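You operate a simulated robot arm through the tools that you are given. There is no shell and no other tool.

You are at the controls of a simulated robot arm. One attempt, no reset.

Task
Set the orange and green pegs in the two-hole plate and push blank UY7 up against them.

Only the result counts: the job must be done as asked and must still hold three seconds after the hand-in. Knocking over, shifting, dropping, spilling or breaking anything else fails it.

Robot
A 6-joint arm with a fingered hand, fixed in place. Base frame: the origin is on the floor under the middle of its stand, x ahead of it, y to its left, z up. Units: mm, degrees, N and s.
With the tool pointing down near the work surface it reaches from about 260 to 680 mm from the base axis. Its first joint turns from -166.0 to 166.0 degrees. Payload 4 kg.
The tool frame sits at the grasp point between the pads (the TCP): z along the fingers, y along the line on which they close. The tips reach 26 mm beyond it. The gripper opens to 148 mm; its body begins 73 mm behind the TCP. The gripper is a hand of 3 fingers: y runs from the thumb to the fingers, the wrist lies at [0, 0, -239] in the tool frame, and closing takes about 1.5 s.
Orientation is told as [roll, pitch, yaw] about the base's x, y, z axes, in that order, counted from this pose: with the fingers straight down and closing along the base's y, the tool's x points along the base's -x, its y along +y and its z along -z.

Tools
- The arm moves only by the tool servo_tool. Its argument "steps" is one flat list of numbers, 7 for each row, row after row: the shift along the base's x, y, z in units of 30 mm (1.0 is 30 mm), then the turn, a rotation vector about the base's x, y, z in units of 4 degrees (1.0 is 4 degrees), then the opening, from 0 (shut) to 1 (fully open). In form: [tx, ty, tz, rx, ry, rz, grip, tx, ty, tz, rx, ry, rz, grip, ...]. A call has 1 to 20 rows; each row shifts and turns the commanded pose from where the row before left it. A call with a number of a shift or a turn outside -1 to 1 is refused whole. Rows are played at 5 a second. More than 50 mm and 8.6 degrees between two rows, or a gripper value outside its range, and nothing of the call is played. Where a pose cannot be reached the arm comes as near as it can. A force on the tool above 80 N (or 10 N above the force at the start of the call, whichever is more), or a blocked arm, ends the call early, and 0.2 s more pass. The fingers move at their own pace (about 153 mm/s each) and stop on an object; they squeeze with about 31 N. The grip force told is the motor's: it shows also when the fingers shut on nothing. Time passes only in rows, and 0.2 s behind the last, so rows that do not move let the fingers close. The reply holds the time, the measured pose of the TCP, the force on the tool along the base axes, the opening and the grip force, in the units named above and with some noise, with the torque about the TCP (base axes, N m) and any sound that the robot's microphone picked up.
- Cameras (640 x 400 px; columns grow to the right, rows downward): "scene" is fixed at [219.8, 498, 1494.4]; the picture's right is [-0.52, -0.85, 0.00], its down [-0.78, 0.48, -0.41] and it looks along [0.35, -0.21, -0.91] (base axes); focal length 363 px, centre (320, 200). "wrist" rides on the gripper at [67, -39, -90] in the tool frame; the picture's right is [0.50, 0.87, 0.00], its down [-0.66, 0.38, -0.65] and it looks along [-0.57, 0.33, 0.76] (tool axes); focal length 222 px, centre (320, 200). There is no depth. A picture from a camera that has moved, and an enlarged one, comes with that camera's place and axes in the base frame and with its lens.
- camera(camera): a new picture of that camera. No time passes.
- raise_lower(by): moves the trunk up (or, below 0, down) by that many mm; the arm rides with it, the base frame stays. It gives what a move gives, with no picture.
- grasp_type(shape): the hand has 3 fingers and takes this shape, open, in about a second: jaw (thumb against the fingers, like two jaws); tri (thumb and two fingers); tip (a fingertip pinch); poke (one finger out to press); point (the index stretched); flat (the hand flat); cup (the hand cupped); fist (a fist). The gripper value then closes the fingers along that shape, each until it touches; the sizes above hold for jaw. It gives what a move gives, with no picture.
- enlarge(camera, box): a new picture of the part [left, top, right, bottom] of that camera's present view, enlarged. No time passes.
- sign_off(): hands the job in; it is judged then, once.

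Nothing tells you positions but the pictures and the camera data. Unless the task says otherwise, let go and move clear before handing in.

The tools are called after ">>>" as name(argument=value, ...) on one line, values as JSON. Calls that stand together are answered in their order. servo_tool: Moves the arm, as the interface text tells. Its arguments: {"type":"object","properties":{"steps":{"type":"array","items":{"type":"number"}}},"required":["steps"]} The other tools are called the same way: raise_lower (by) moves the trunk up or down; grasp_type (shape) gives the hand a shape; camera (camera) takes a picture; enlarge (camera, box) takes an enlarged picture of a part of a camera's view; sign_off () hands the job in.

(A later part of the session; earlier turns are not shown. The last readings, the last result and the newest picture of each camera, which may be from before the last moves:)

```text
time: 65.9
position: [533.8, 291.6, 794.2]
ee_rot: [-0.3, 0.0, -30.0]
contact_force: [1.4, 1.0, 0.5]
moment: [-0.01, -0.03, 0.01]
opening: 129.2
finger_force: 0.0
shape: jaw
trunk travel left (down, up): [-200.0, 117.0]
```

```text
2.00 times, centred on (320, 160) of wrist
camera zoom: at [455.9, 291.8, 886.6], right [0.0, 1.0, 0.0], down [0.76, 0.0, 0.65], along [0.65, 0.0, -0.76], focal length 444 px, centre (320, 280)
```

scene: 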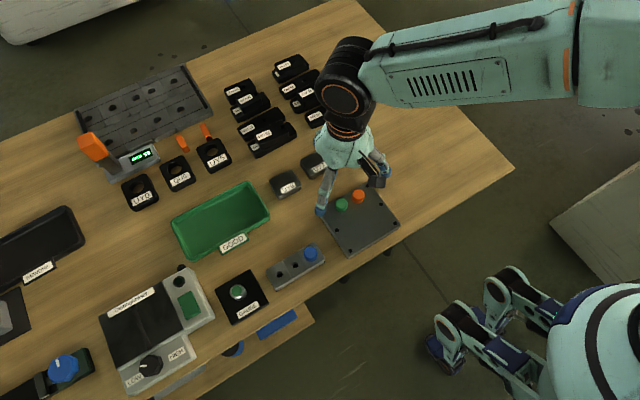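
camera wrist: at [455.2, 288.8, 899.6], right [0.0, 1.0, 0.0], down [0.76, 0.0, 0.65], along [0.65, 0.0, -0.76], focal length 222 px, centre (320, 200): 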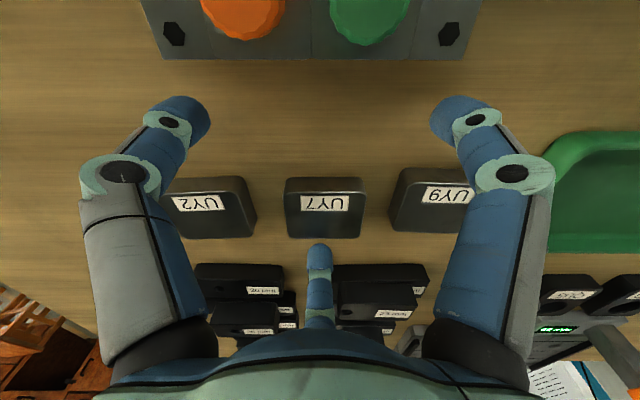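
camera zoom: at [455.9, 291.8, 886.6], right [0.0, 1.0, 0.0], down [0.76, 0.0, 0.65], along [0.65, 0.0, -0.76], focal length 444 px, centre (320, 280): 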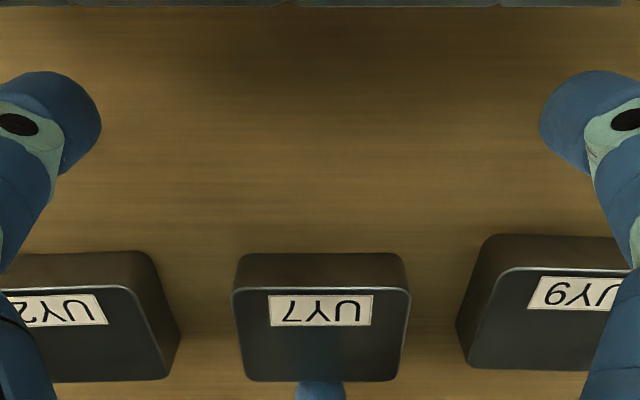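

Aligned with UY7 in y. I close gradually, so the far finger slides UY7 out of the row toward me, and check midway.

>>> servo_tool(steps=[0, 0, 0, 0, 0, 0, 0.83, 0, 0, 0, 0, 0, 0, 0.79, 0, 0, 0, 0, 0, 0, 0.75, 0, 0, 0, 0, 0, 0, 0.71, 0, 0, 0, 0, 0, 0, 0.67, 0, 0, 0, 0, 0, 0, 0.63, 0, 0, 0, 0, 0, 0, 0.6, 0, 0, 0, 0, 0, 0, 0.6])

>>> camera(camera="wrist")

>>> enlarge(camera="wrist", box=[180, 60, 460, 260])

```text
time: 67.7
position: [533.7, 291.9, 794.5]
ee_rot: [-0.3, 0.2, -30.0]
contact_force: [2.1, -0.7, -0.5]
moment: [0.03, 0.0, -0.01]
opening: 90.9
finger_force: 0.0
shape: jaw
trunk travel left (down, up): [-200.0, 117.0]
```

```text
taken
camera wrist: at [456.0, 291.9, 886.6], right [0.0, 1.0, 0.0], down [0.76, 0.0, 0.65], along [0.65, 0.0, -0.76], focal length 222 px, centre (320, 200)
```

wrist: 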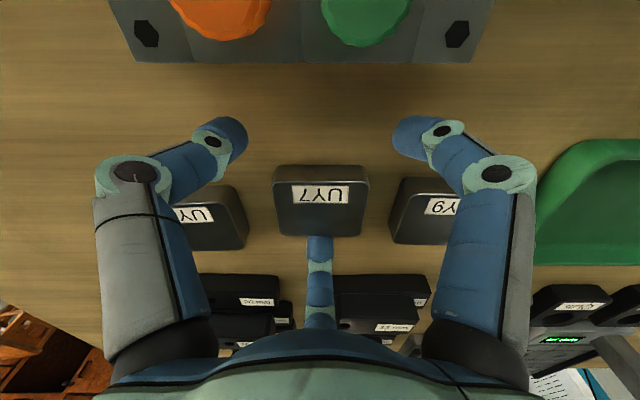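

```text
2.00 times, centred on (320, 160) of wrist
camera zoom: at [456.0, 291.9, 886.6], right [0.0, 1.0, 0.0], down [0.76, 0.0, 0.65], along [0.65, 0.0, -0.76], focal length 444 px, centre (320, 280)
```

zoom: 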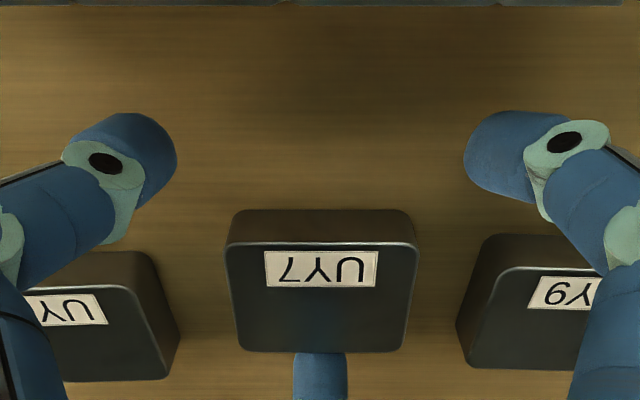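

UY7 is sliding straight out and its neighbours have not moved. I continue closing until all three fingers grip it.

>>> servo_tool(steps=[0, 0, 0, 0, 0, 0, 0.57, 0, 0, 0, 0, 0, 0, 0.54, 0, 0, 0, 0, 0, 0, 0.51, 0, 0, 0, 0, 0, 0, 0.48, 0, 0, 0, 0, 0, 0, 0.45, 0, 0, 0, 0, 0, 0, 0.42, 0, 0, 0, 0, 0, 0, 0.42])

>>> enlarge(camera="wrist", box=[180, 60, 460, 260])

```text
time: 69.3
position: [533.7, 290.8, 795.5]
ee_rot: [-0.3, 0.0, -30.0]
contact_force: [0.7, 0.9, -2.3]
moment: [-0.06, -0.07, 0.0]
opening: 30.7
finger_force: 31.3
shape: jaw
trunk travel left (down, up): [-200.0, 117.0]
```

```text
2.00 times, centred on (320, 160) of wrist
camera zoom: at [455.8, 292.1, 886.5], right [0.0, 1.0, 0.0], down [0.76, 0.0, 0.65], along [0.65, 0.0, -0.76], focal length 444 px, centre (320, 280)
```

zoom: 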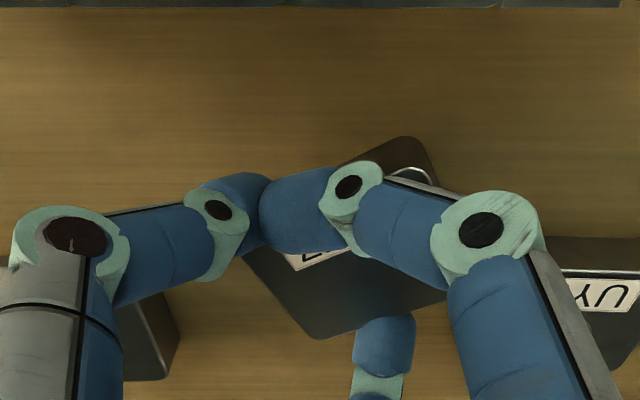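

The blank twisted as the near fingers came in and the grip is not clean. I stop and look before doing anything else.

>>> camera(camera="wrist")

>>> camera(camera="scene")

>>> enlarge(camera="wrist", box=[240, 110, 400, 240])

>>> enlarge(camera="scene", box=[270, 100, 410, 230])

```text
taken
camera wrist: at [455.8, 292.1, 886.5], right [0.0, 1.0, 0.0], down [0.76, 0.0, 0.65], along [0.65, 0.0, -0.76], focal length 222 px, centre (320, 200)
```

wrist: 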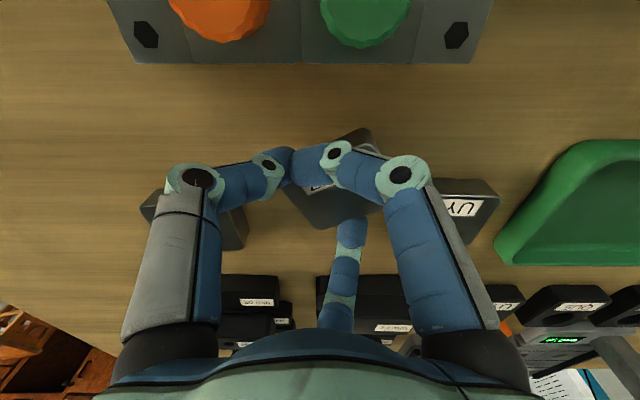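

```text
taken
```

scene: 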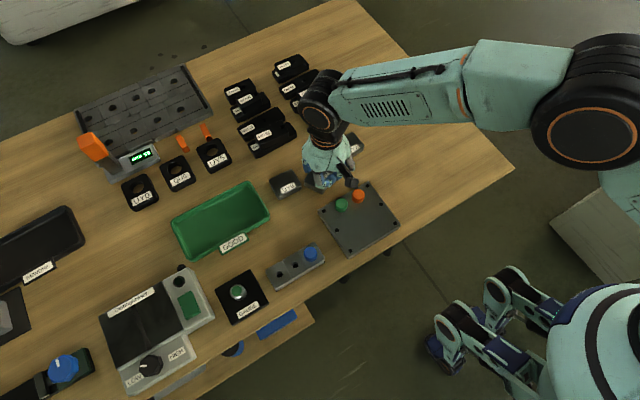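

```text
3.08 times, centred on (320, 175) of wrist
camera zoom: at [455.8, 292.1, 886.5], right [0.0, 1.0, 0.0], down [0.76, 0.0, 0.65], along [0.65, 0.0, -0.76], focal length 684 px, centre (320, 277)
```

zoom: 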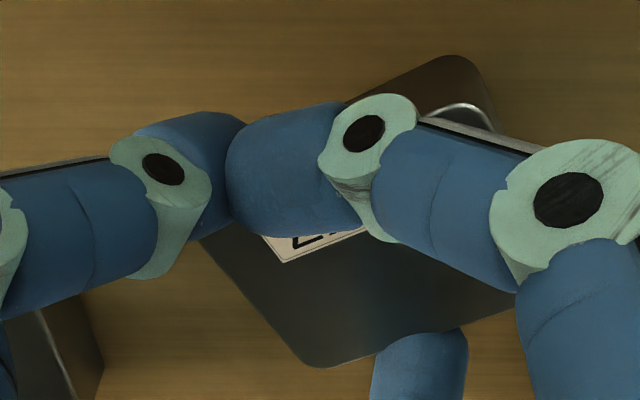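

```text
3.08 times, centred on (340, 165) of scene
camera zoom: at [219.8, 498.0, 1494.4], right [-0.52, -0.85, 0.0], down [-0.78, 0.48, -0.41], along [0.35, -0.21, -0.91], focal length 1116 px, centre (258, 308)
```

zoom: 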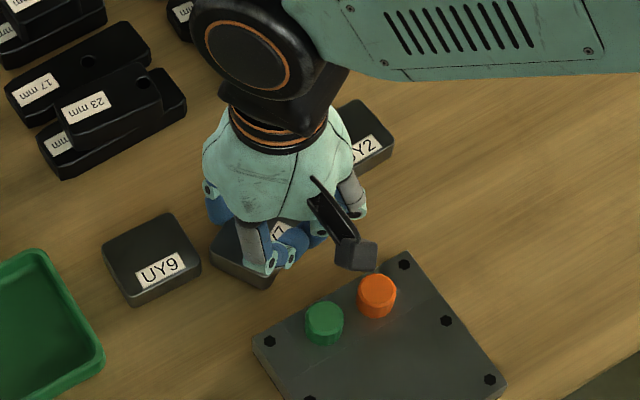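

UY7 has ended up pinched across its long faces, with one finger on the far face and the others on the near face, and it is turned about 30°. UY9 and UY2 are untouched. I test the hold by lifting just a few millimetres.

>>> servo_tool(steps=[0, 0, 0.05, 0, 0, 0, 0.2, 0, 0, 0.1, 0, 0, 0, 0.1, 0, 0, 0, 0, 0, 0, 0.1, 0, 0, 0, 0, 0, 0, 0.1])

>>> camera(camera="wrist")

>>> enlarge(camera="wrist", box=[240, 110, 400, 240])

```text
time: 70.3
position: [533.7, 291.3, 798.9]
ee_rot: [-0.4, 0.3, -30.0]
contact_force: [-1.2, -0.8, -0.4]
moment: [-0.05, 0.02, 0.01]
opening: 26.0
finger_force: 30.4
shape: jaw
trunk travel left (down, up): [-200.0, 117.0]
```

```text
taken
camera wrist: at [456.5, 291.9, 890.7], right [0.0, 1.0, 0.0], down [0.76, 0.0, 0.65], along [0.65, 0.0, -0.76], focal length 222 px, centre (320, 200)
```

wrist: 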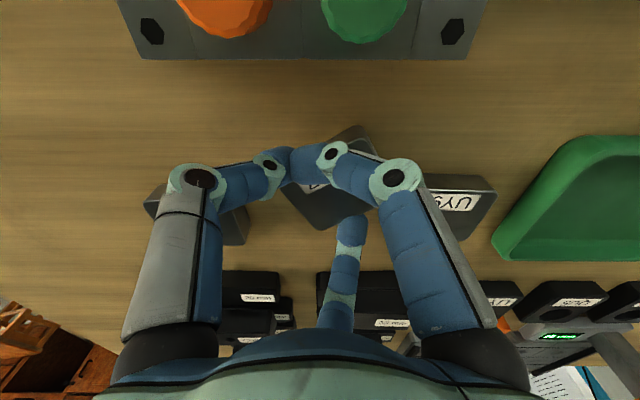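

```text
3.08 times, centred on (320, 175) of wrist
camera zoom: at [456.5, 291.9, 890.7], right [0.0, 1.0, 0.0], down [0.76, 0.0, 0.65], along [0.65, 0.0, -0.76], focal length 684 px, centre (320, 277)
```

zoom: 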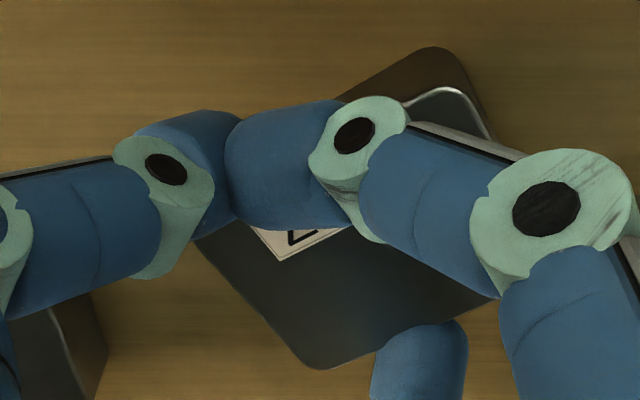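

The blank rose with the hand, but the opening changed a little. I hold still for a second to see if the grip creeps.

>>> servo_tool(steps=[0, 0, 0, 0, 0, 0, 0.1, 0, 0, 0, 0, 0, 0, 0.1, 0, 0, 0, 0, 0, 0, 0.1, 0, 0, 0, 0, 0, 0, 0.1, 0, 0, 0, 0, 0, 0, 0.1])

>>> enlarge(camera="wrist", box=[240, 110, 400, 240])

>>> enlarge(camera="scene", box=[270, 120, 390, 220])

```text
time: 71.5
position: [534.4, 292.3, 800.6]
ee_rot: [-0.3, 0.3, -30.0]
contact_force: [0.5, 0.3, 0.4]
moment: [-0.06, 0.02, 0.0]
opening: 26.0
finger_force: 30.9
shape: jaw
trunk travel left (down, up): [-200.0, 117.0]
```

```text
3.08 times, centred on (320, 175) of wrist
camera zoom: at [456.5, 291.9, 890.7], right [0.0, 1.0, 0.0], down [0.76, 0.0, 0.65], along [0.65, 0.0, -0.76], focal length 684 px, centre (320, 277)
```

zoom: 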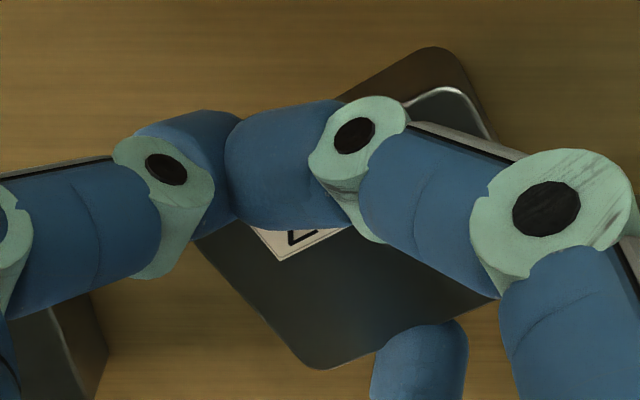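

```text
4.00 times, centred on (330, 170) of scene
camera zoom: at [219.8, 498.0, 1494.4], right [-0.52, -0.85, 0.0], down [-0.78, 0.48, -0.41], along [0.35, -0.21, -0.91], focal length 1451 px, centre (280, 320)
```

zoom: 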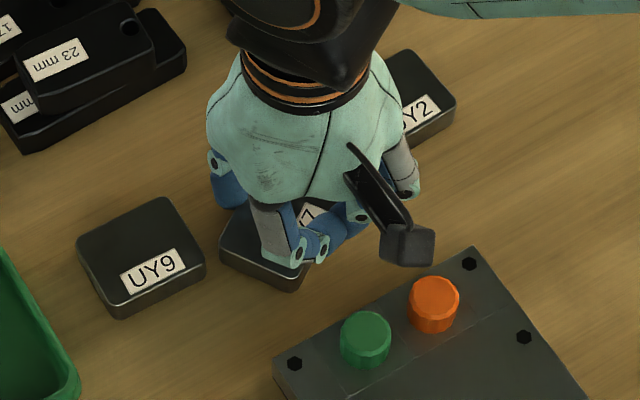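

The grip is steady, with no creep. I lift another 15 mm and check again.

>>> servo_tool(steps=[0, 0, 0.15, 0, 0, 0, 0.05, 0, 0, 0.2, 0, 0, 0, 0.05, 0, 0, 0.2, 0, 0, 0, 0.05, 0, 0, 0, 0, 0, 0, 0.05, 0, 0, 0, 0, 0, 0, 0.05])

>>> enlarge(camera="wrist", box=[220, 90, 420, 250])

>>> enlarge(camera="scene", box=[270, 120, 390, 220])

```text
time: 72.7
position: [534.0, 292.6, 815.6]
ee_rot: [-0.3, 0.2, -30.1]
contact_force: [-0.5, 0.3, -4.2]
moment: [-0.07, 0.0, -0.01]
opening: 26.1
finger_force: 31.2
shape: jaw
trunk travel left (down, up): [-200.0, 117.0]
```

```text
2.50 times, centred on (320, 170) of wrist
camera zoom: at [455.0, 292.7, 906.8], right [0.0, 1.0, 0.0], down [0.76, 0.0, 0.65], along [0.65, 0.0, -0.76], focal length 555 px, centre (320, 275)
```

zoom: 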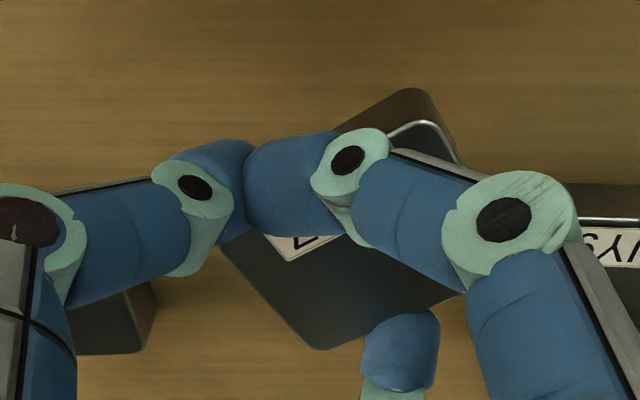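

```text
4.00 times, centred on (330, 170) of scene
camera zoom: at [219.8, 498.0, 1494.4], right [-0.52, -0.85, 0.0], down [-0.78, 0.48, -0.41], along [0.35, -0.21, -0.91], focal length 1451 px, centre (280, 320)
```

zoom: 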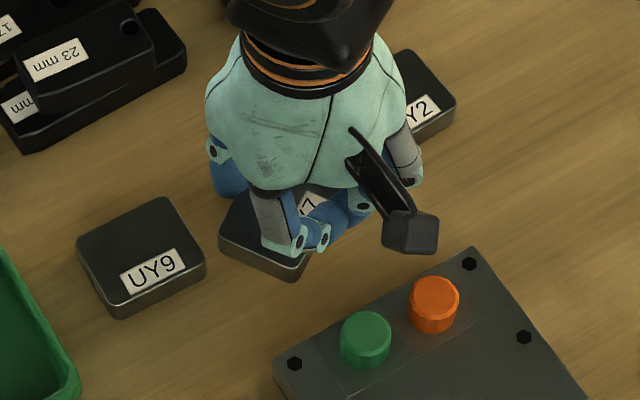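

UY7 is fully off the table, weighs about 4 N and is firmly held. I raise it high enough to pass over the pegs and check once more.

>>> servo_tool(steps=[0, 0, 0.2, 0, 0, 0, 0.05, 0, 0, 0.3, 0, 0, 0, 0.05, 0, 0, 0.3, 0, 0, 0, 0.05, 0, 0, 0.3, 0, 0, 0, 0.05, 0, 0, 0.2, 0, 0, 0, 0.05, 0, 0, 0.1, 0, 0, 0, 0.05, 0, 0, 0, 0, 0, 0, 0.05])

>>> camera(camera="wrist")

>>> enlarge(camera="wrist", box=[220, 90, 420, 250])

```text
time: 74.3
position: [532.2, 290.6, 857.8]
ee_rot: [-0.3, 0.2, -30.1]
contact_force: [-0.1, -0.3, -4.6]
moment: [-0.06, 0.03, 0.01]
opening: 25.9
finger_force: 30.7
shape: jaw
trunk travel left (down, up): [-200.0, 117.0]
```

```text
taken
camera wrist: at [454.8, 291.0, 949.3], right [0.0, 1.0, 0.0], down [0.76, 0.0, 0.65], along [0.65, 0.0, -0.76], focal length 222 px, centre (320, 200)
```

wrist: 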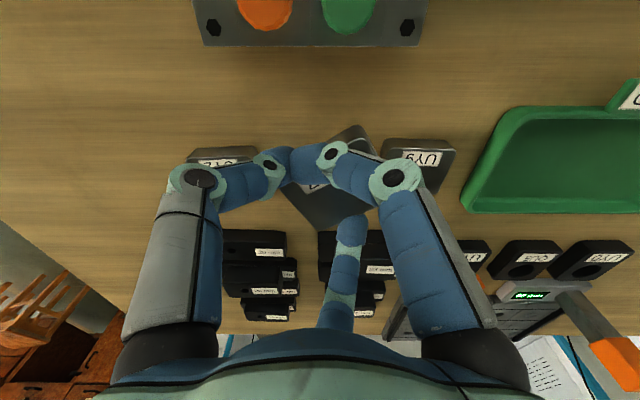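

```text
2.50 times, centred on (320, 170) of wrist
camera zoom: at [454.8, 291.0, 949.3], right [0.0, 1.0, 0.0], down [0.76, 0.0, 0.65], along [0.65, 0.0, -0.76], focal length 555 px, centre (320, 275)
```

zoom: 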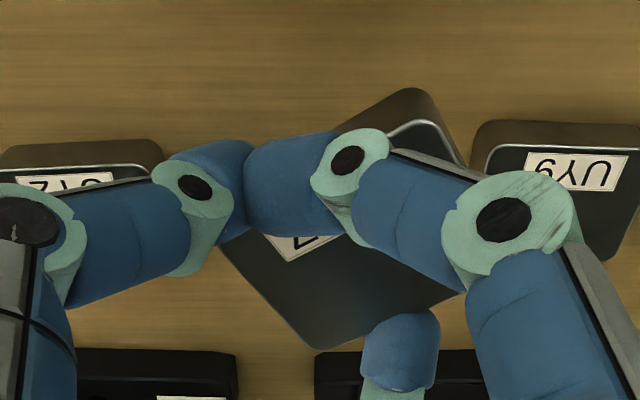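

The grip is steady. UY7 is turned about 35° in the hand, with its centre about 10 mm to +y of the TCP. I carry it over the pegs to the near part of the plate while turning it back -35.5°, so its long face will be parallel to the pegs.

>>> servo_tool(steps=[-0.25, -0.02, 0, 0, 0, -0.4, 0.05, -0.4, -0.04, 0, 0, 0, -0.7, 0.05, -0.5, -0.045, 0, 0, 0, -0.8, 0.05, -0.55, -0.05, 0, 0, 0, -0.85, 0.05, -0.55, -0.05, 0, 0, 0, -0.85, 0.05, -0.55, -0.05, 0, 0, 0, -0.85, 0.05, -0.55, -0.05, 0, 0, 0, -0.85, 0.05, -0.55, -0.05, 0, 0, 0, -0.85, 0.05, -0.5, -0.05, 0, 0, 0, -0.85, 0.05, -0.45, -0.04, 0, 0, 0, -0.8, 0.05, -0.3, -0.03, 0, 0, 0, -0.7, 0.05, -0.2, -0.02, 0, 0, 0, -0.375, 0.05, 0, 0, 0, 0, 0, 0, 0.05, 0, 0, 0, 0, 0, 0, 0.05])

>>> camera(camera="wrist")

>>> enlarge(camera="wrist", box=[220, 90, 420, 250])

>>> enlarge(camera="scene", box=[290, 150, 450, 290])

```text
time: 77.3
position: [371.9, 276.8, 858.9]
ee_rot: [-0.2, 0.1, -65.5]
contact_force: [0.1, 1.3, -4.4]
moment: [0.01, 0.06, -0.02]
opening: 25.5
finger_force: 31.1
shape: jaw
trunk travel left (down, up): [-200.0, 117.0]
```

```text
taken
camera wrist: at [309.0, 321.3, 949.4], right [0.58, 0.81, 0.0], down [0.62, -0.44, 0.65], along [0.53, -0.38, -0.76], focal length 222 px, centre (320, 200)
```

wrist: 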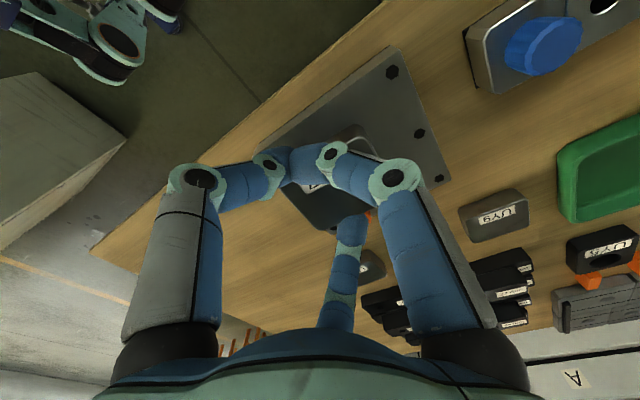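

```text
2.50 times, centred on (320, 170) of wrist
camera zoom: at [309.0, 321.3, 949.4], right [0.58, 0.81, 0.0], down [0.62, -0.44, 0.65], along [0.53, -0.38, -0.76], focal length 555 px, centre (320, 275)
```

zoom: 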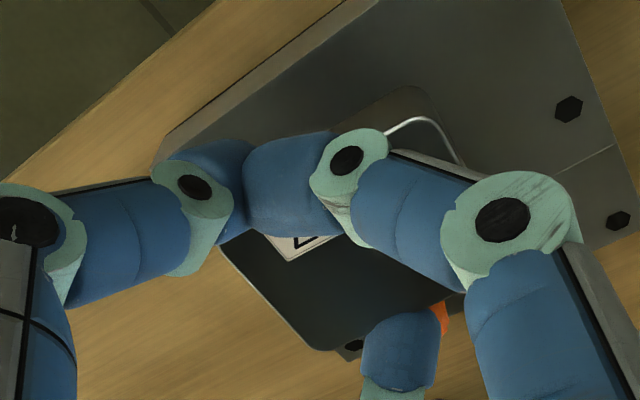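

```text
2.86 times, centred on (370, 220) of scene
camera zoom: at [219.8, 498.0, 1494.4], right [-0.52, -0.85, 0.0], down [-0.78, 0.48, -0.41], along [0.35, -0.21, -0.91], focal length 1036 px, centre (177, 143)
```

zoom: 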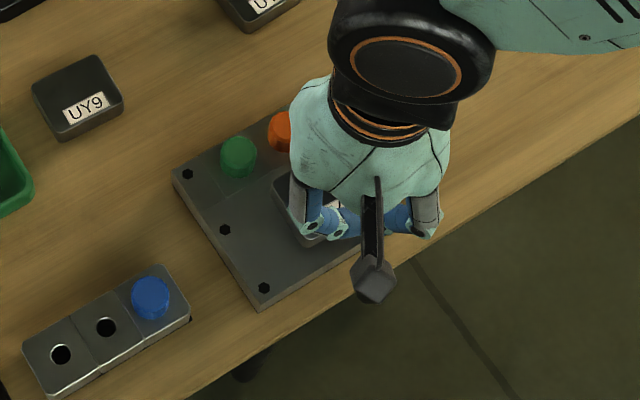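

UY7 is now over the near part of the plate, centred about (378, 285) and roughly square to it. I descend toward the plate.

>>> servo_tool(steps=[0, 0, -0.2, 0, 0, 0, 0.05, 0, 0, -0.3, 0, 0, 0, 0.05, 0, 0, -0.3, 0, 0, 0, 0.05, 0, 0, -0.2, 0, 0, 0, 0.05, 0, 0, -0.1, 0, 0, 0, 0.05, 0, 0, 0, 0, 0, 0, 0.05])

>>> enlarge(camera="wrist", box=[200, 80, 440, 250])

>>> enlarge(camera="scene", box=[310, 170, 430, 270])

```text
time: 78.7
position: [373.1, 275.8, 825.2]
ee_rot: [-0.2, 0.1, -65.6]
contact_force: [-0.3, 0.0, -4.3]
moment: [-0.03, 0.05, 0.0]
opening: 25.9
finger_force: 31.4
shape: jaw
trunk travel left (down, up): [-200.0, 117.0]
```

```text
2.35 times, centred on (320, 165) of wrist
camera zoom: at [309.4, 321.4, 916.9], right [0.58, 0.81, 0.0], down [0.62, -0.44, 0.65], along [0.53, -0.38, -0.76], focal length 523 px, centre (320, 282)
```

zoom: 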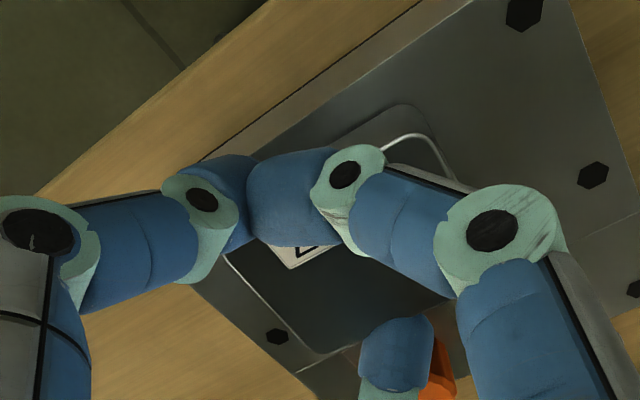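

```text
4.00 times, centred on (370, 220) of scene
camera zoom: at [219.8, 498.0, 1494.4], right [-0.52, -0.85, 0.0], down [-0.78, 0.48, -0.41], along [0.35, -0.21, -0.91], focal length 1451 px, centre (120, 120)
```

zoom: 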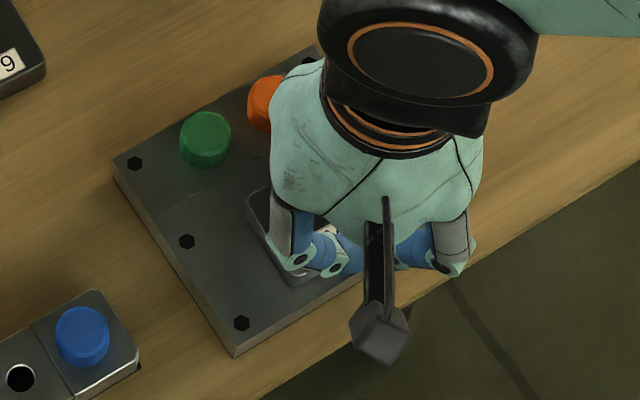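

About 11 mm remains to the plate and the far finger has about 15 mm of clearance to orange. I lower slowly.

>>> servo_tool(steps=[0, 0, -0.1, 0, 0, 0, 0.05, 0, 0, -0.1, 0, 0, 0, 0.05, 0, 0, -0.06, 0, 0, 0, 0.05, 0, 0, 0, 0, 0, 0, 0.05])

>>> enlarge(camera="wrist", box=[200, 80, 440, 250])

```text
time: 79.7
position: [372.4, 276.4, 821.3]
ee_rot: [0.1, 0.3, -65.5]
contact_force: [4.4, -0.8, 36.5]
moment: [-0.11, 0.22, -0.07]
opening: 26.2
finger_force: 31.2
shape: jaw
trunk travel left (down, up): [-200.0, 117.0]
```

```text
2.35 times, centred on (320, 165) of wrist
camera zoom: at [308.8, 321.2, 911.2], right [0.58, 0.81, 0.0], down [0.62, -0.44, 0.65], along [0.53, -0.38, -0.76], focal length 523 px, centre (320, 282)
```

zoom: 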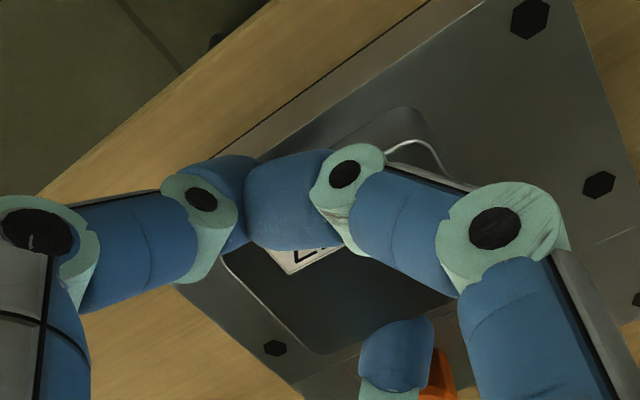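

It touched the plate sooner than I estimated, and the force is higher than I want. I back off a little.

>>> servo_tool(steps=[0, 0, 0.08, 0, 0, 0, 0.05, 0, 0, 0, 0, 0, 0, 0.05])

>>> enlarge(camera="wrist", box=[200, 80, 440, 250])

>>> enlarge(camera="scene", box=[310, 170, 430, 270])

```text
time: 80.3
position: [370.9, 275.3, 820.6]
ee_rot: [-0.2, 0.1, -65.6]
contact_force: [8.8, 2.7, 22.1]
moment: [-0.02, 0.06, 0.02]
opening: 26.3
finger_force: 30.3
shape: jaw
trunk travel left (down, up): [-200.0, 117.0]
```

```text
2.35 times, centred on (320, 165) of wrist
camera zoom: at [308.2, 320.9, 911.7], right [0.58, 0.81, 0.0], down [0.62, -0.44, 0.65], along [0.53, -0.38, -0.76], focal length 523 px, centre (320, 282)
```

zoom: 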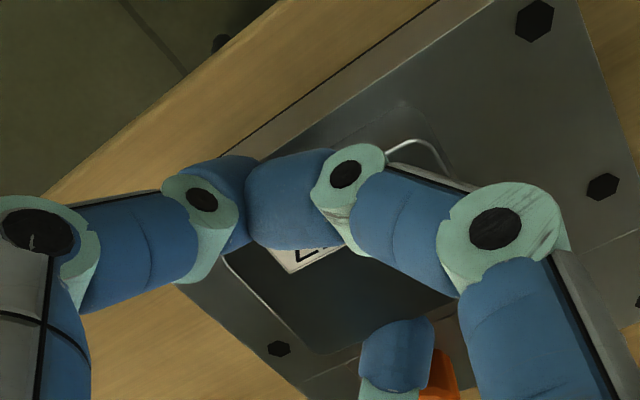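

```text
4.00 times, centred on (370, 220) of scene
camera zoom: at [219.8, 498.0, 1494.4], right [-0.52, -0.85, 0.0], down [-0.78, 0.48, -0.41], along [0.35, -0.21, -0.91], focal length 1451 px, centre (120, 120)
```

zoom: 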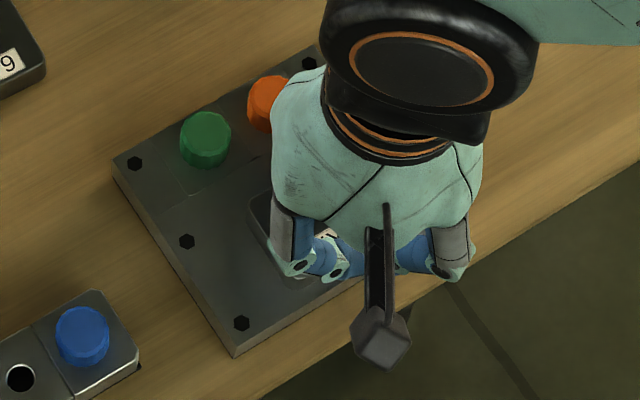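

There is still 22 N of contact, so I rise a touch more before releasing.

>>> servo_tool(steps=[0, 0, 0.05, 0, 0, 0, 0.05, 0, 0, 0, 0, 0, 0, 0.05])

>>> enlarge(camera="wrist", box=[200, 80, 440, 250])

```text
time: 80.9
position: [370.2, 275.7, 820.8]
ee_rot: [-0.5, 0.1, -65.6]
contact_force: [1.4, 0.0, 2.6]
moment: [-0.03, 0.07, 0.01]
opening: 25.7
finger_force: 30.8
shape: jaw
trunk travel left (down, up): [-200.0, 117.0]
```

```text
2.35 times, centred on (320, 165) of wrist
camera zoom: at [307.3, 320.6, 912.3], right [0.58, 0.81, -0.01], down [0.62, -0.44, 0.65], along [0.53, -0.38, -0.76], focal length 523 px, centre (320, 282)
```

zoom: 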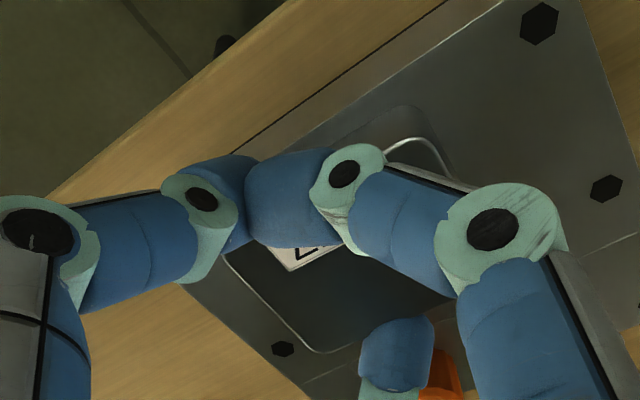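

The blank now rests on the plate with almost no load. I open the hand moderately to release it and look at how it lies.

>>> servo_tool(steps=[0, 0, 0, 0, 0, 0, 0.5, 0, 0, 0, 0, 0, 0, 0.5, 0, 0, 0, 0, 0, 0, 0.5])

>>> camera(camera="wrist")

>>> enlarge(camera="wrist", box=[200, 80, 440, 250])

>>> enlarge(camera="scene", box=[310, 170, 430, 270])

```text
time: 81.7
position: [370.9, 276.1, 821.7]
ee_rot: [-0.3, 0.1, -65.5]
contact_force: [-0.8, 0.1, 0.3]
moment: [0.0, 0.0, 0.02]
opening: 73.4
finger_force: 0.1
shape: jaw
trunk travel left (down, up): [-200.0, 117.0]
```

```text
taken
camera wrist: at [307.8, 321.0, 913.1], right [0.58, 0.81, 0.0], down [0.62, -0.44, 0.65], along [0.53, -0.38, -0.76], focal length 222 px, centre (320, 200)
```

wrist: 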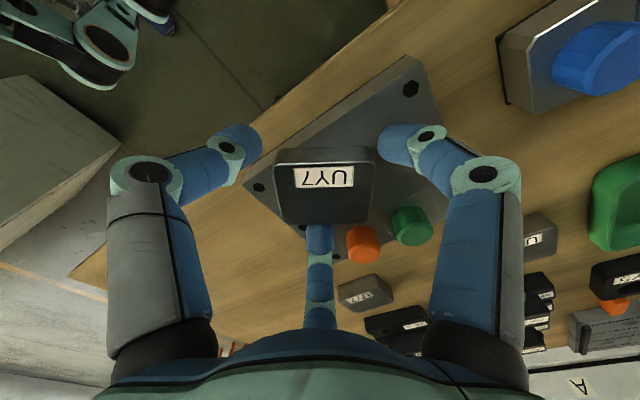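

```text
2.35 times, centred on (320, 165) of wrist
camera zoom: at [307.8, 321.0, 913.1], right [0.58, 0.81, 0.0], down [0.62, -0.44, 0.65], along [0.53, -0.38, -0.76], focal length 523 px, centre (320, 282)
```

zoom: 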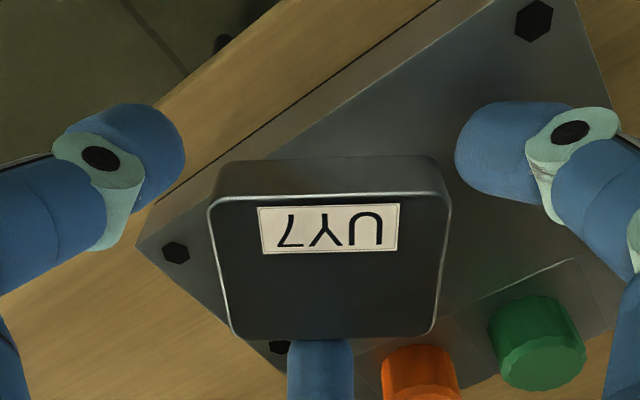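

```text
4.00 times, centred on (370, 220) of scene
camera zoom: at [219.8, 498.0, 1494.4], right [-0.52, -0.85, 0.0], down [-0.78, 0.48, -0.41], along [0.35, -0.21, -0.91], focal length 1451 px, centre (120, 120)
```

zoom: 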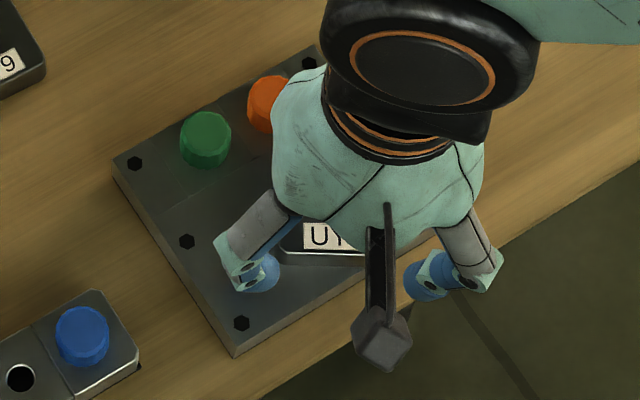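

UY7 is on the plate, but the fingers turned it back about 33° as they opened. It lies at (381, 272). I'll lift clear, look properly, then nudge it square and up to the pegs with closed fingers.

>>> servo_tool(steps=[0, 0, 0, 0, 0, 0, 0.55, 0, 0, 0.1, 0, 0, 0, 0.55, 0, 0, 0.3, 0, 0, 0, 0.55, 0, 0, 0.6, 0, 0, 0, 0.55, 0, 0, 0.7, 0, 0, 0, 0.6, 0, 0, 0.3, 0, 0, 0, 0.6, 0, 0, 0, 0, 0, 0, 0.6])

>>> camera(camera="wrist")

>>> enlarge(camera="wrist", box=[200, 80, 440, 250])

>>> enlarge(camera="scene", box=[270, 120, 430, 270])

```text
time: 83.3
position: [373.0, 275.5, 882.6]
ee_rot: [-0.4, 0.1, -65.5]
contact_force: [0.2, -0.2, 0.2]
moment: [-0.01, 0.02, -0.02]
opening: 88.1
finger_force: 0.2
shape: jaw
trunk travel left (down, up): [-200.0, 117.0]
```

```text
taken
camera wrist: at [309.9, 322.2, 973.4], right [0.58, 0.81, 0.0], down [0.62, -0.44, 0.65], along [0.53, -0.38, -0.76], focal length 222 px, centre (320, 200)
```

wrist: 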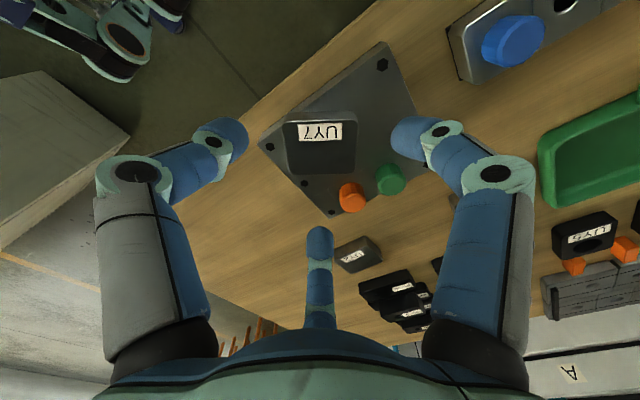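

```text
2.35 times, centred on (320, 165) of wrist
camera zoom: at [309.9, 322.2, 973.4], right [0.58, 0.81, 0.0], down [0.62, -0.44, 0.65], along [0.53, -0.38, -0.76], focal length 523 px, centre (320, 282)
```

zoom: 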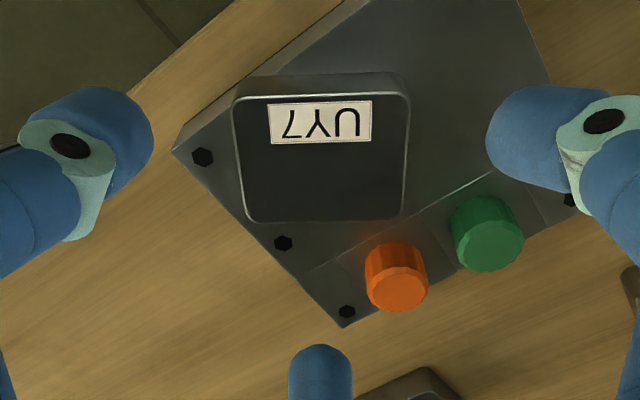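

```text
2.67 times, centred on (350, 195) of scene
camera zoom: at [219.8, 498.0, 1494.4], right [-0.52, -0.85, 0.0], down [-0.78, 0.48, -0.41], along [0.35, -0.21, -0.91], focal length 967 px, centre (240, 213)
```

zoom: 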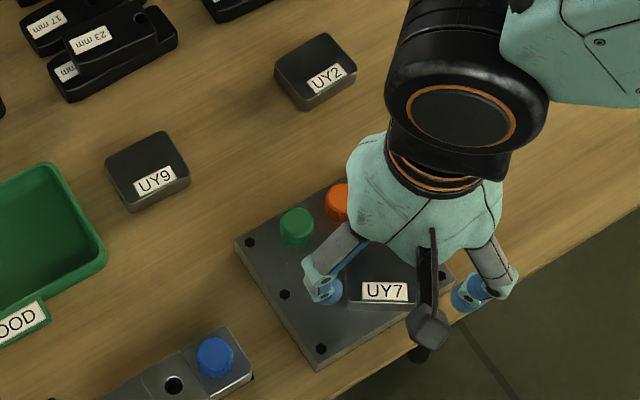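

The pegs are still in place. UY7 lies at (381, 272), turned about -34°. I'll close the hand and set one fingertip beside the far end of UY7's left side, so that a push there both turns it square and shifts it toward +y.

>>> servo_tool(steps=[-0.05, -0.5, 0, 0, 0, 0, 0.3, -0.05, -0.8, 0, 0, 0, 0, 0, -0.1, -0.84, 0, 0, 0, 0, 0, 0, 0, 0, 0, 0, 0, 0, 0, 0, 0, 0, 0, 0, 0, 0, 0, 0, 0, 0, 0, 0])

>>> camera(camera="wrist")

>>> enlarge(camera="wrist", box=[240, 60, 440, 210])

```text
time: 84.7
position: [369.0, 213.9, 883.4]
ee_rot: [-0.3, 0.1, -65.6]
contact_force: [0.0, 0.2, -0.2]
moment: [0.03, -0.01, 0.02]
opening: 0.0
finger_force: 30.8
shape: jaw
trunk travel left (down, up): [-200.0, 117.0]
```

```text
taken
camera wrist: at [305.7, 258.6, 974.2], right [0.58, 0.81, 0.0], down [0.62, -0.44, 0.65], along [0.53, -0.38, -0.76], focal length 222 px, centre (320, 200)
```

wrist: 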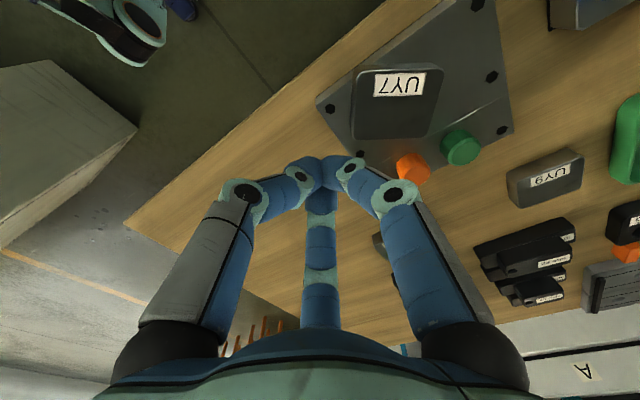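

```text
2.67 times, centred on (340, 135) of wrist
camera zoom: at [305.7, 258.6, 974.2], right [0.58, 0.81, 0.0], down [0.62, -0.44, 0.65], along [0.53, -0.38, -0.76], focal length 592 px, centre (267, 373)
```

zoom: 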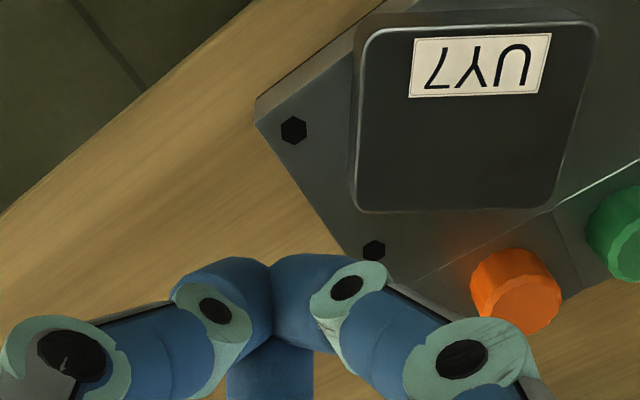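

The closed hand is beside the blank's left end. I lower to pushing height, with tips about 6 mm above the plate.

>>> servo_tool(steps=[0, 0, -0.5, 0, 0, 0, 0, 0, 0, -0.6, 0, 0, 0, 0, 0, 0, -0.5, 0, 0, 0, 0, 0, 0, -0.3, 0, 0, 0, 0, 0, 0, 0, 0, 0, 0, 0, 0, 0, 0, 0, 0, 0, 0])

>>> enlarge(camera="wrist", box=[240, 60, 440, 210])

```text
time: 86.1
position: [366.3, 212.8, 825.1]
ee_rot: [-0.2, 0.1, -65.5]
contact_force: [0.3, -0.1, 0.9]
moment: [-0.01, 0.01, 0.01]
opening: 0.2
finger_force: 31.5
shape: jaw
trunk travel left (down, up): [-200.0, 117.0]
```

```text
2.67 times, centred on (340, 135) of wrist
camera zoom: at [302.8, 258.3, 915.0], right [0.58, 0.81, 0.0], down [0.62, -0.44, 0.65], along [0.53, -0.38, -0.76], focal length 592 px, centre (267, 373)
```

zoom: 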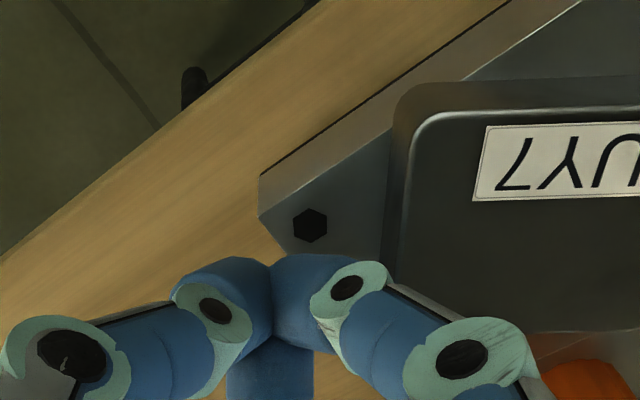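

I lower the last 5 mm to pushing height.

>>> servo_tool(steps=[0, 0, -0.18, 0, 0, 0, 0, 0, 0, 0, 0, 0, 0, 0, 0, 0, 0, 0, 0, 0, 0])

>>> servo_tool(steps=[0.08, 0.12, 0, 0, 0, 0, 0, 0.08, 0.1, 0, 0, 0, 0, 0, 0.08, 0.06, 0, 0, 0, 0, 0, 0, 0, 0, 0, 0, 0, 0])

>>> camera(camera="wrist")

>>> enlarge(camera="scene", box=[310, 170, 430, 270])

```text
time: 86.9
position: [365.9, 213.9, 819.0]
ee_rot: [-0.2, 0.1, -65.6]
contact_force: [-0.1, -0.2, -0.2]
moment: [0.01, 0.01, 0.01]
opening: 0.0
finger_force: 30.8
shape: jaw
trunk travel left (down, up): [-200.0, 117.0]
```

```text
time: 87.9
position: [372.7, 221.5, 819.0]
ee_rot: [-0.4, 0.1, -65.5]
contact_force: [-0.9, -2.5, 0.7]
moment: [0.02, 0.05, 0.01]
opening: 0.0
finger_force: 31.0
shape: jaw
trunk travel left (down, up): [-200.0, 117.0]
```

```text
taken
camera wrist: at [309.8, 266.2, 910.4], right [0.58, 0.81, 0.0], down [0.62, -0.44, 0.65], along [0.53, -0.38, -0.76], focal length 222 px, centre (320, 200)
```

wrist: 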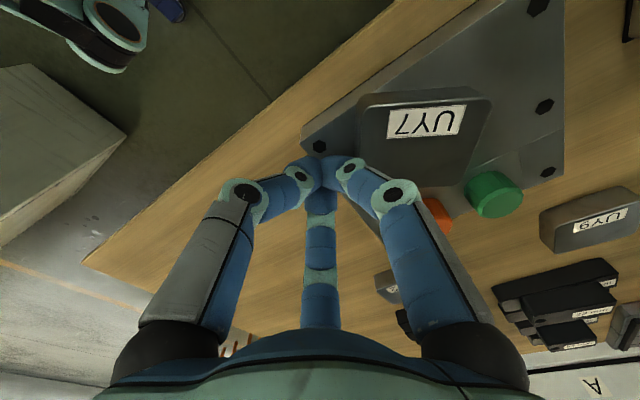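

```text
4.00 times, centred on (370, 220) of scene
camera zoom: at [219.8, 498.0, 1494.4], right [-0.52, -0.85, 0.0], down [-0.78, 0.48, -0.41], along [0.35, -0.21, -0.91], focal length 1451 px, centre (120, 120)
```

zoom: 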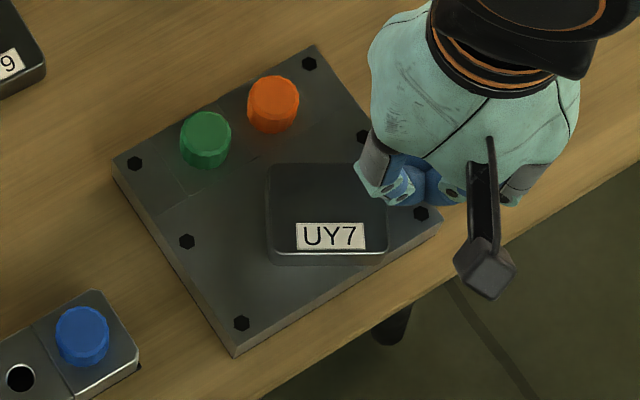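

Contact is light at about 2.5 N and the scene camera shows the blank clearly. I continue pushing along the arc.

>>> servo_tool(steps=[0.09, 0.045, 0, 0, 0, 0, 0, 0.087, 0.05, 0, 0, 0, 0, 0, 0.08, 0.06, 0, 0, 0, 0, 0, 0.075, 0.065, 0, 0, 0, 0, 0, 0, 0, 0, 0, 0, 0, 0])

>>> enlarge(camera="wrist", box=[280, 60, 480, 210])

>>> enlarge(camera="scene", box=[310, 170, 430, 270])

```text
time: 89.1
position: [382.2, 228.1, 819.4]
ee_rot: [-0.1, 0.2, -65.6]
contact_force: [-3.8, -3.2, 8.7]
moment: [0.13, 0.0, 0.06]
opening: 0.0
finger_force: 31.2
shape: jaw
trunk travel left (down, up): [-200.0, 117.0]
```

```text
2.67 times, centred on (380, 135) of wrist
camera zoom: at [319.9, 273.0, 910.4], right [0.58, 0.81, 0.0], down [0.62, -0.44, 0.65], along [0.53, -0.38, -0.76], focal length 592 px, centre (160, 373)
```

zoom: 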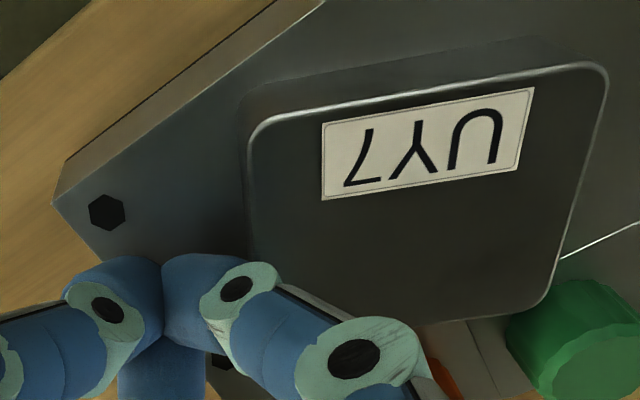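

```text
4.00 times, centred on (370, 220) of scene
camera zoom: at [219.8, 498.0, 1494.4], right [-0.52, -0.85, 0.0], down [-0.78, 0.48, -0.41], along [0.35, -0.21, -0.91], focal length 1451 px, centre (120, 120)
```

zoom: 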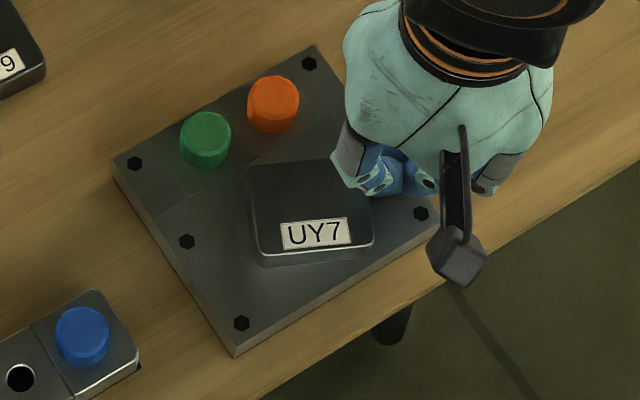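

The blank has turned to about -25° and is centred near (389, 282), so y is nearly right, but there was some upward force on the finger. I back off, lift, and next push its near face at the -y end to finish turning it while moving it toward the pegs.

>>> servo_tool(steps=[-0.15, -0.25, 0, 0, 0, 0, 0, 0, -0.1, 0.5, 0, 0, 0, 0, 0, 0, 0.8, 0, 0, 0, 0, -0.5, 0.7, 0, 0, 0, 0, 0, -0.6, 0.8, 0, 0, 0, 0, 0, -0.4, 0.8, 0, 0, 0, 0, 0, 0, 0.05, 0, 0, 0, 0, 0, 0, 0, 0, 0, 0, 0, 0])

>>> camera(camera="wrist")

>>> enlarge(camera="scene", box=[310, 170, 430, 270])

>>> enlarge(camera="wrist", box=[220, 100, 420, 250])

```text
time: 90.9
position: [333.1, 288.0, 857.3]
ee_rot: [-0.4, 0.1, -65.5]
contact_force: [-0.1, -0.4, 0.0]
moment: [0.02, 0.02, -0.04]
opening: 0.3
finger_force: 31.1
shape: jaw
trunk travel left (down, up): [-200.0, 117.0]
```

```text
taken
camera wrist: at [270.1, 333.2, 948.2], right [0.58, 0.81, 0.0], down [0.62, -0.44, 0.65], along [0.53, -0.38, -0.76], focal length 222 px, centre (320, 200)
```

wrist: 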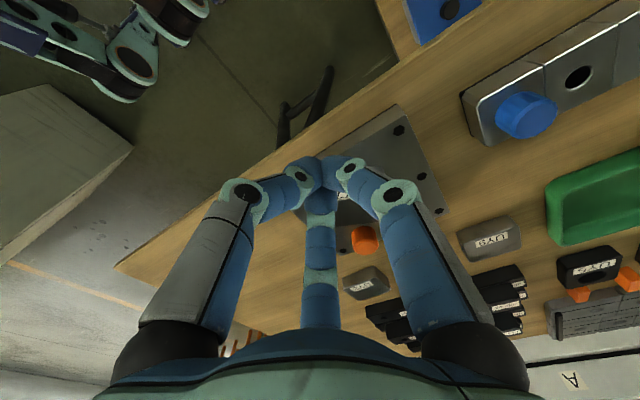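

```text
4.00 times, centred on (370, 220) of scene
camera zoom: at [219.8, 498.0, 1494.4], right [-0.52, -0.85, 0.0], down [-0.78, 0.48, -0.41], along [0.35, -0.21, -0.91], focal length 1451 px, centre (120, 120)
```

zoom: 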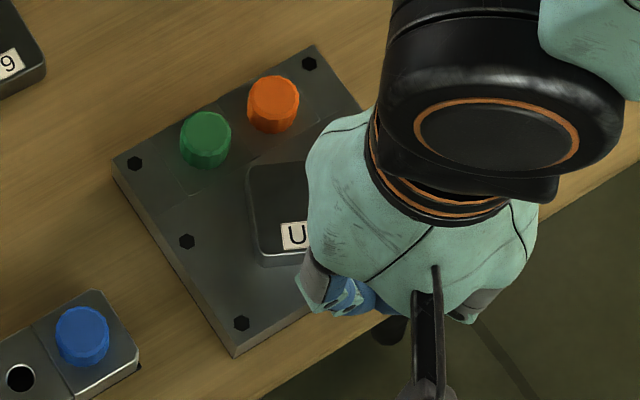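

```text
2.67 times, centred on (320, 175) of wrist
camera zoom: at [270.1, 333.2, 948.2], right [0.58, 0.81, 0.0], down [0.62, -0.44, 0.65], along [0.53, -0.38, -0.76], focal length 592 px, centre (320, 267)
```

zoom: 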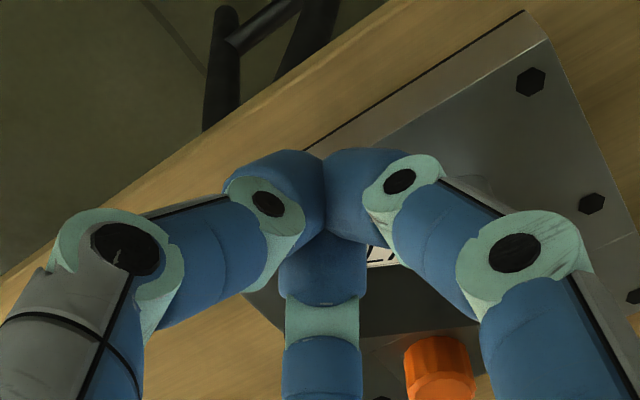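

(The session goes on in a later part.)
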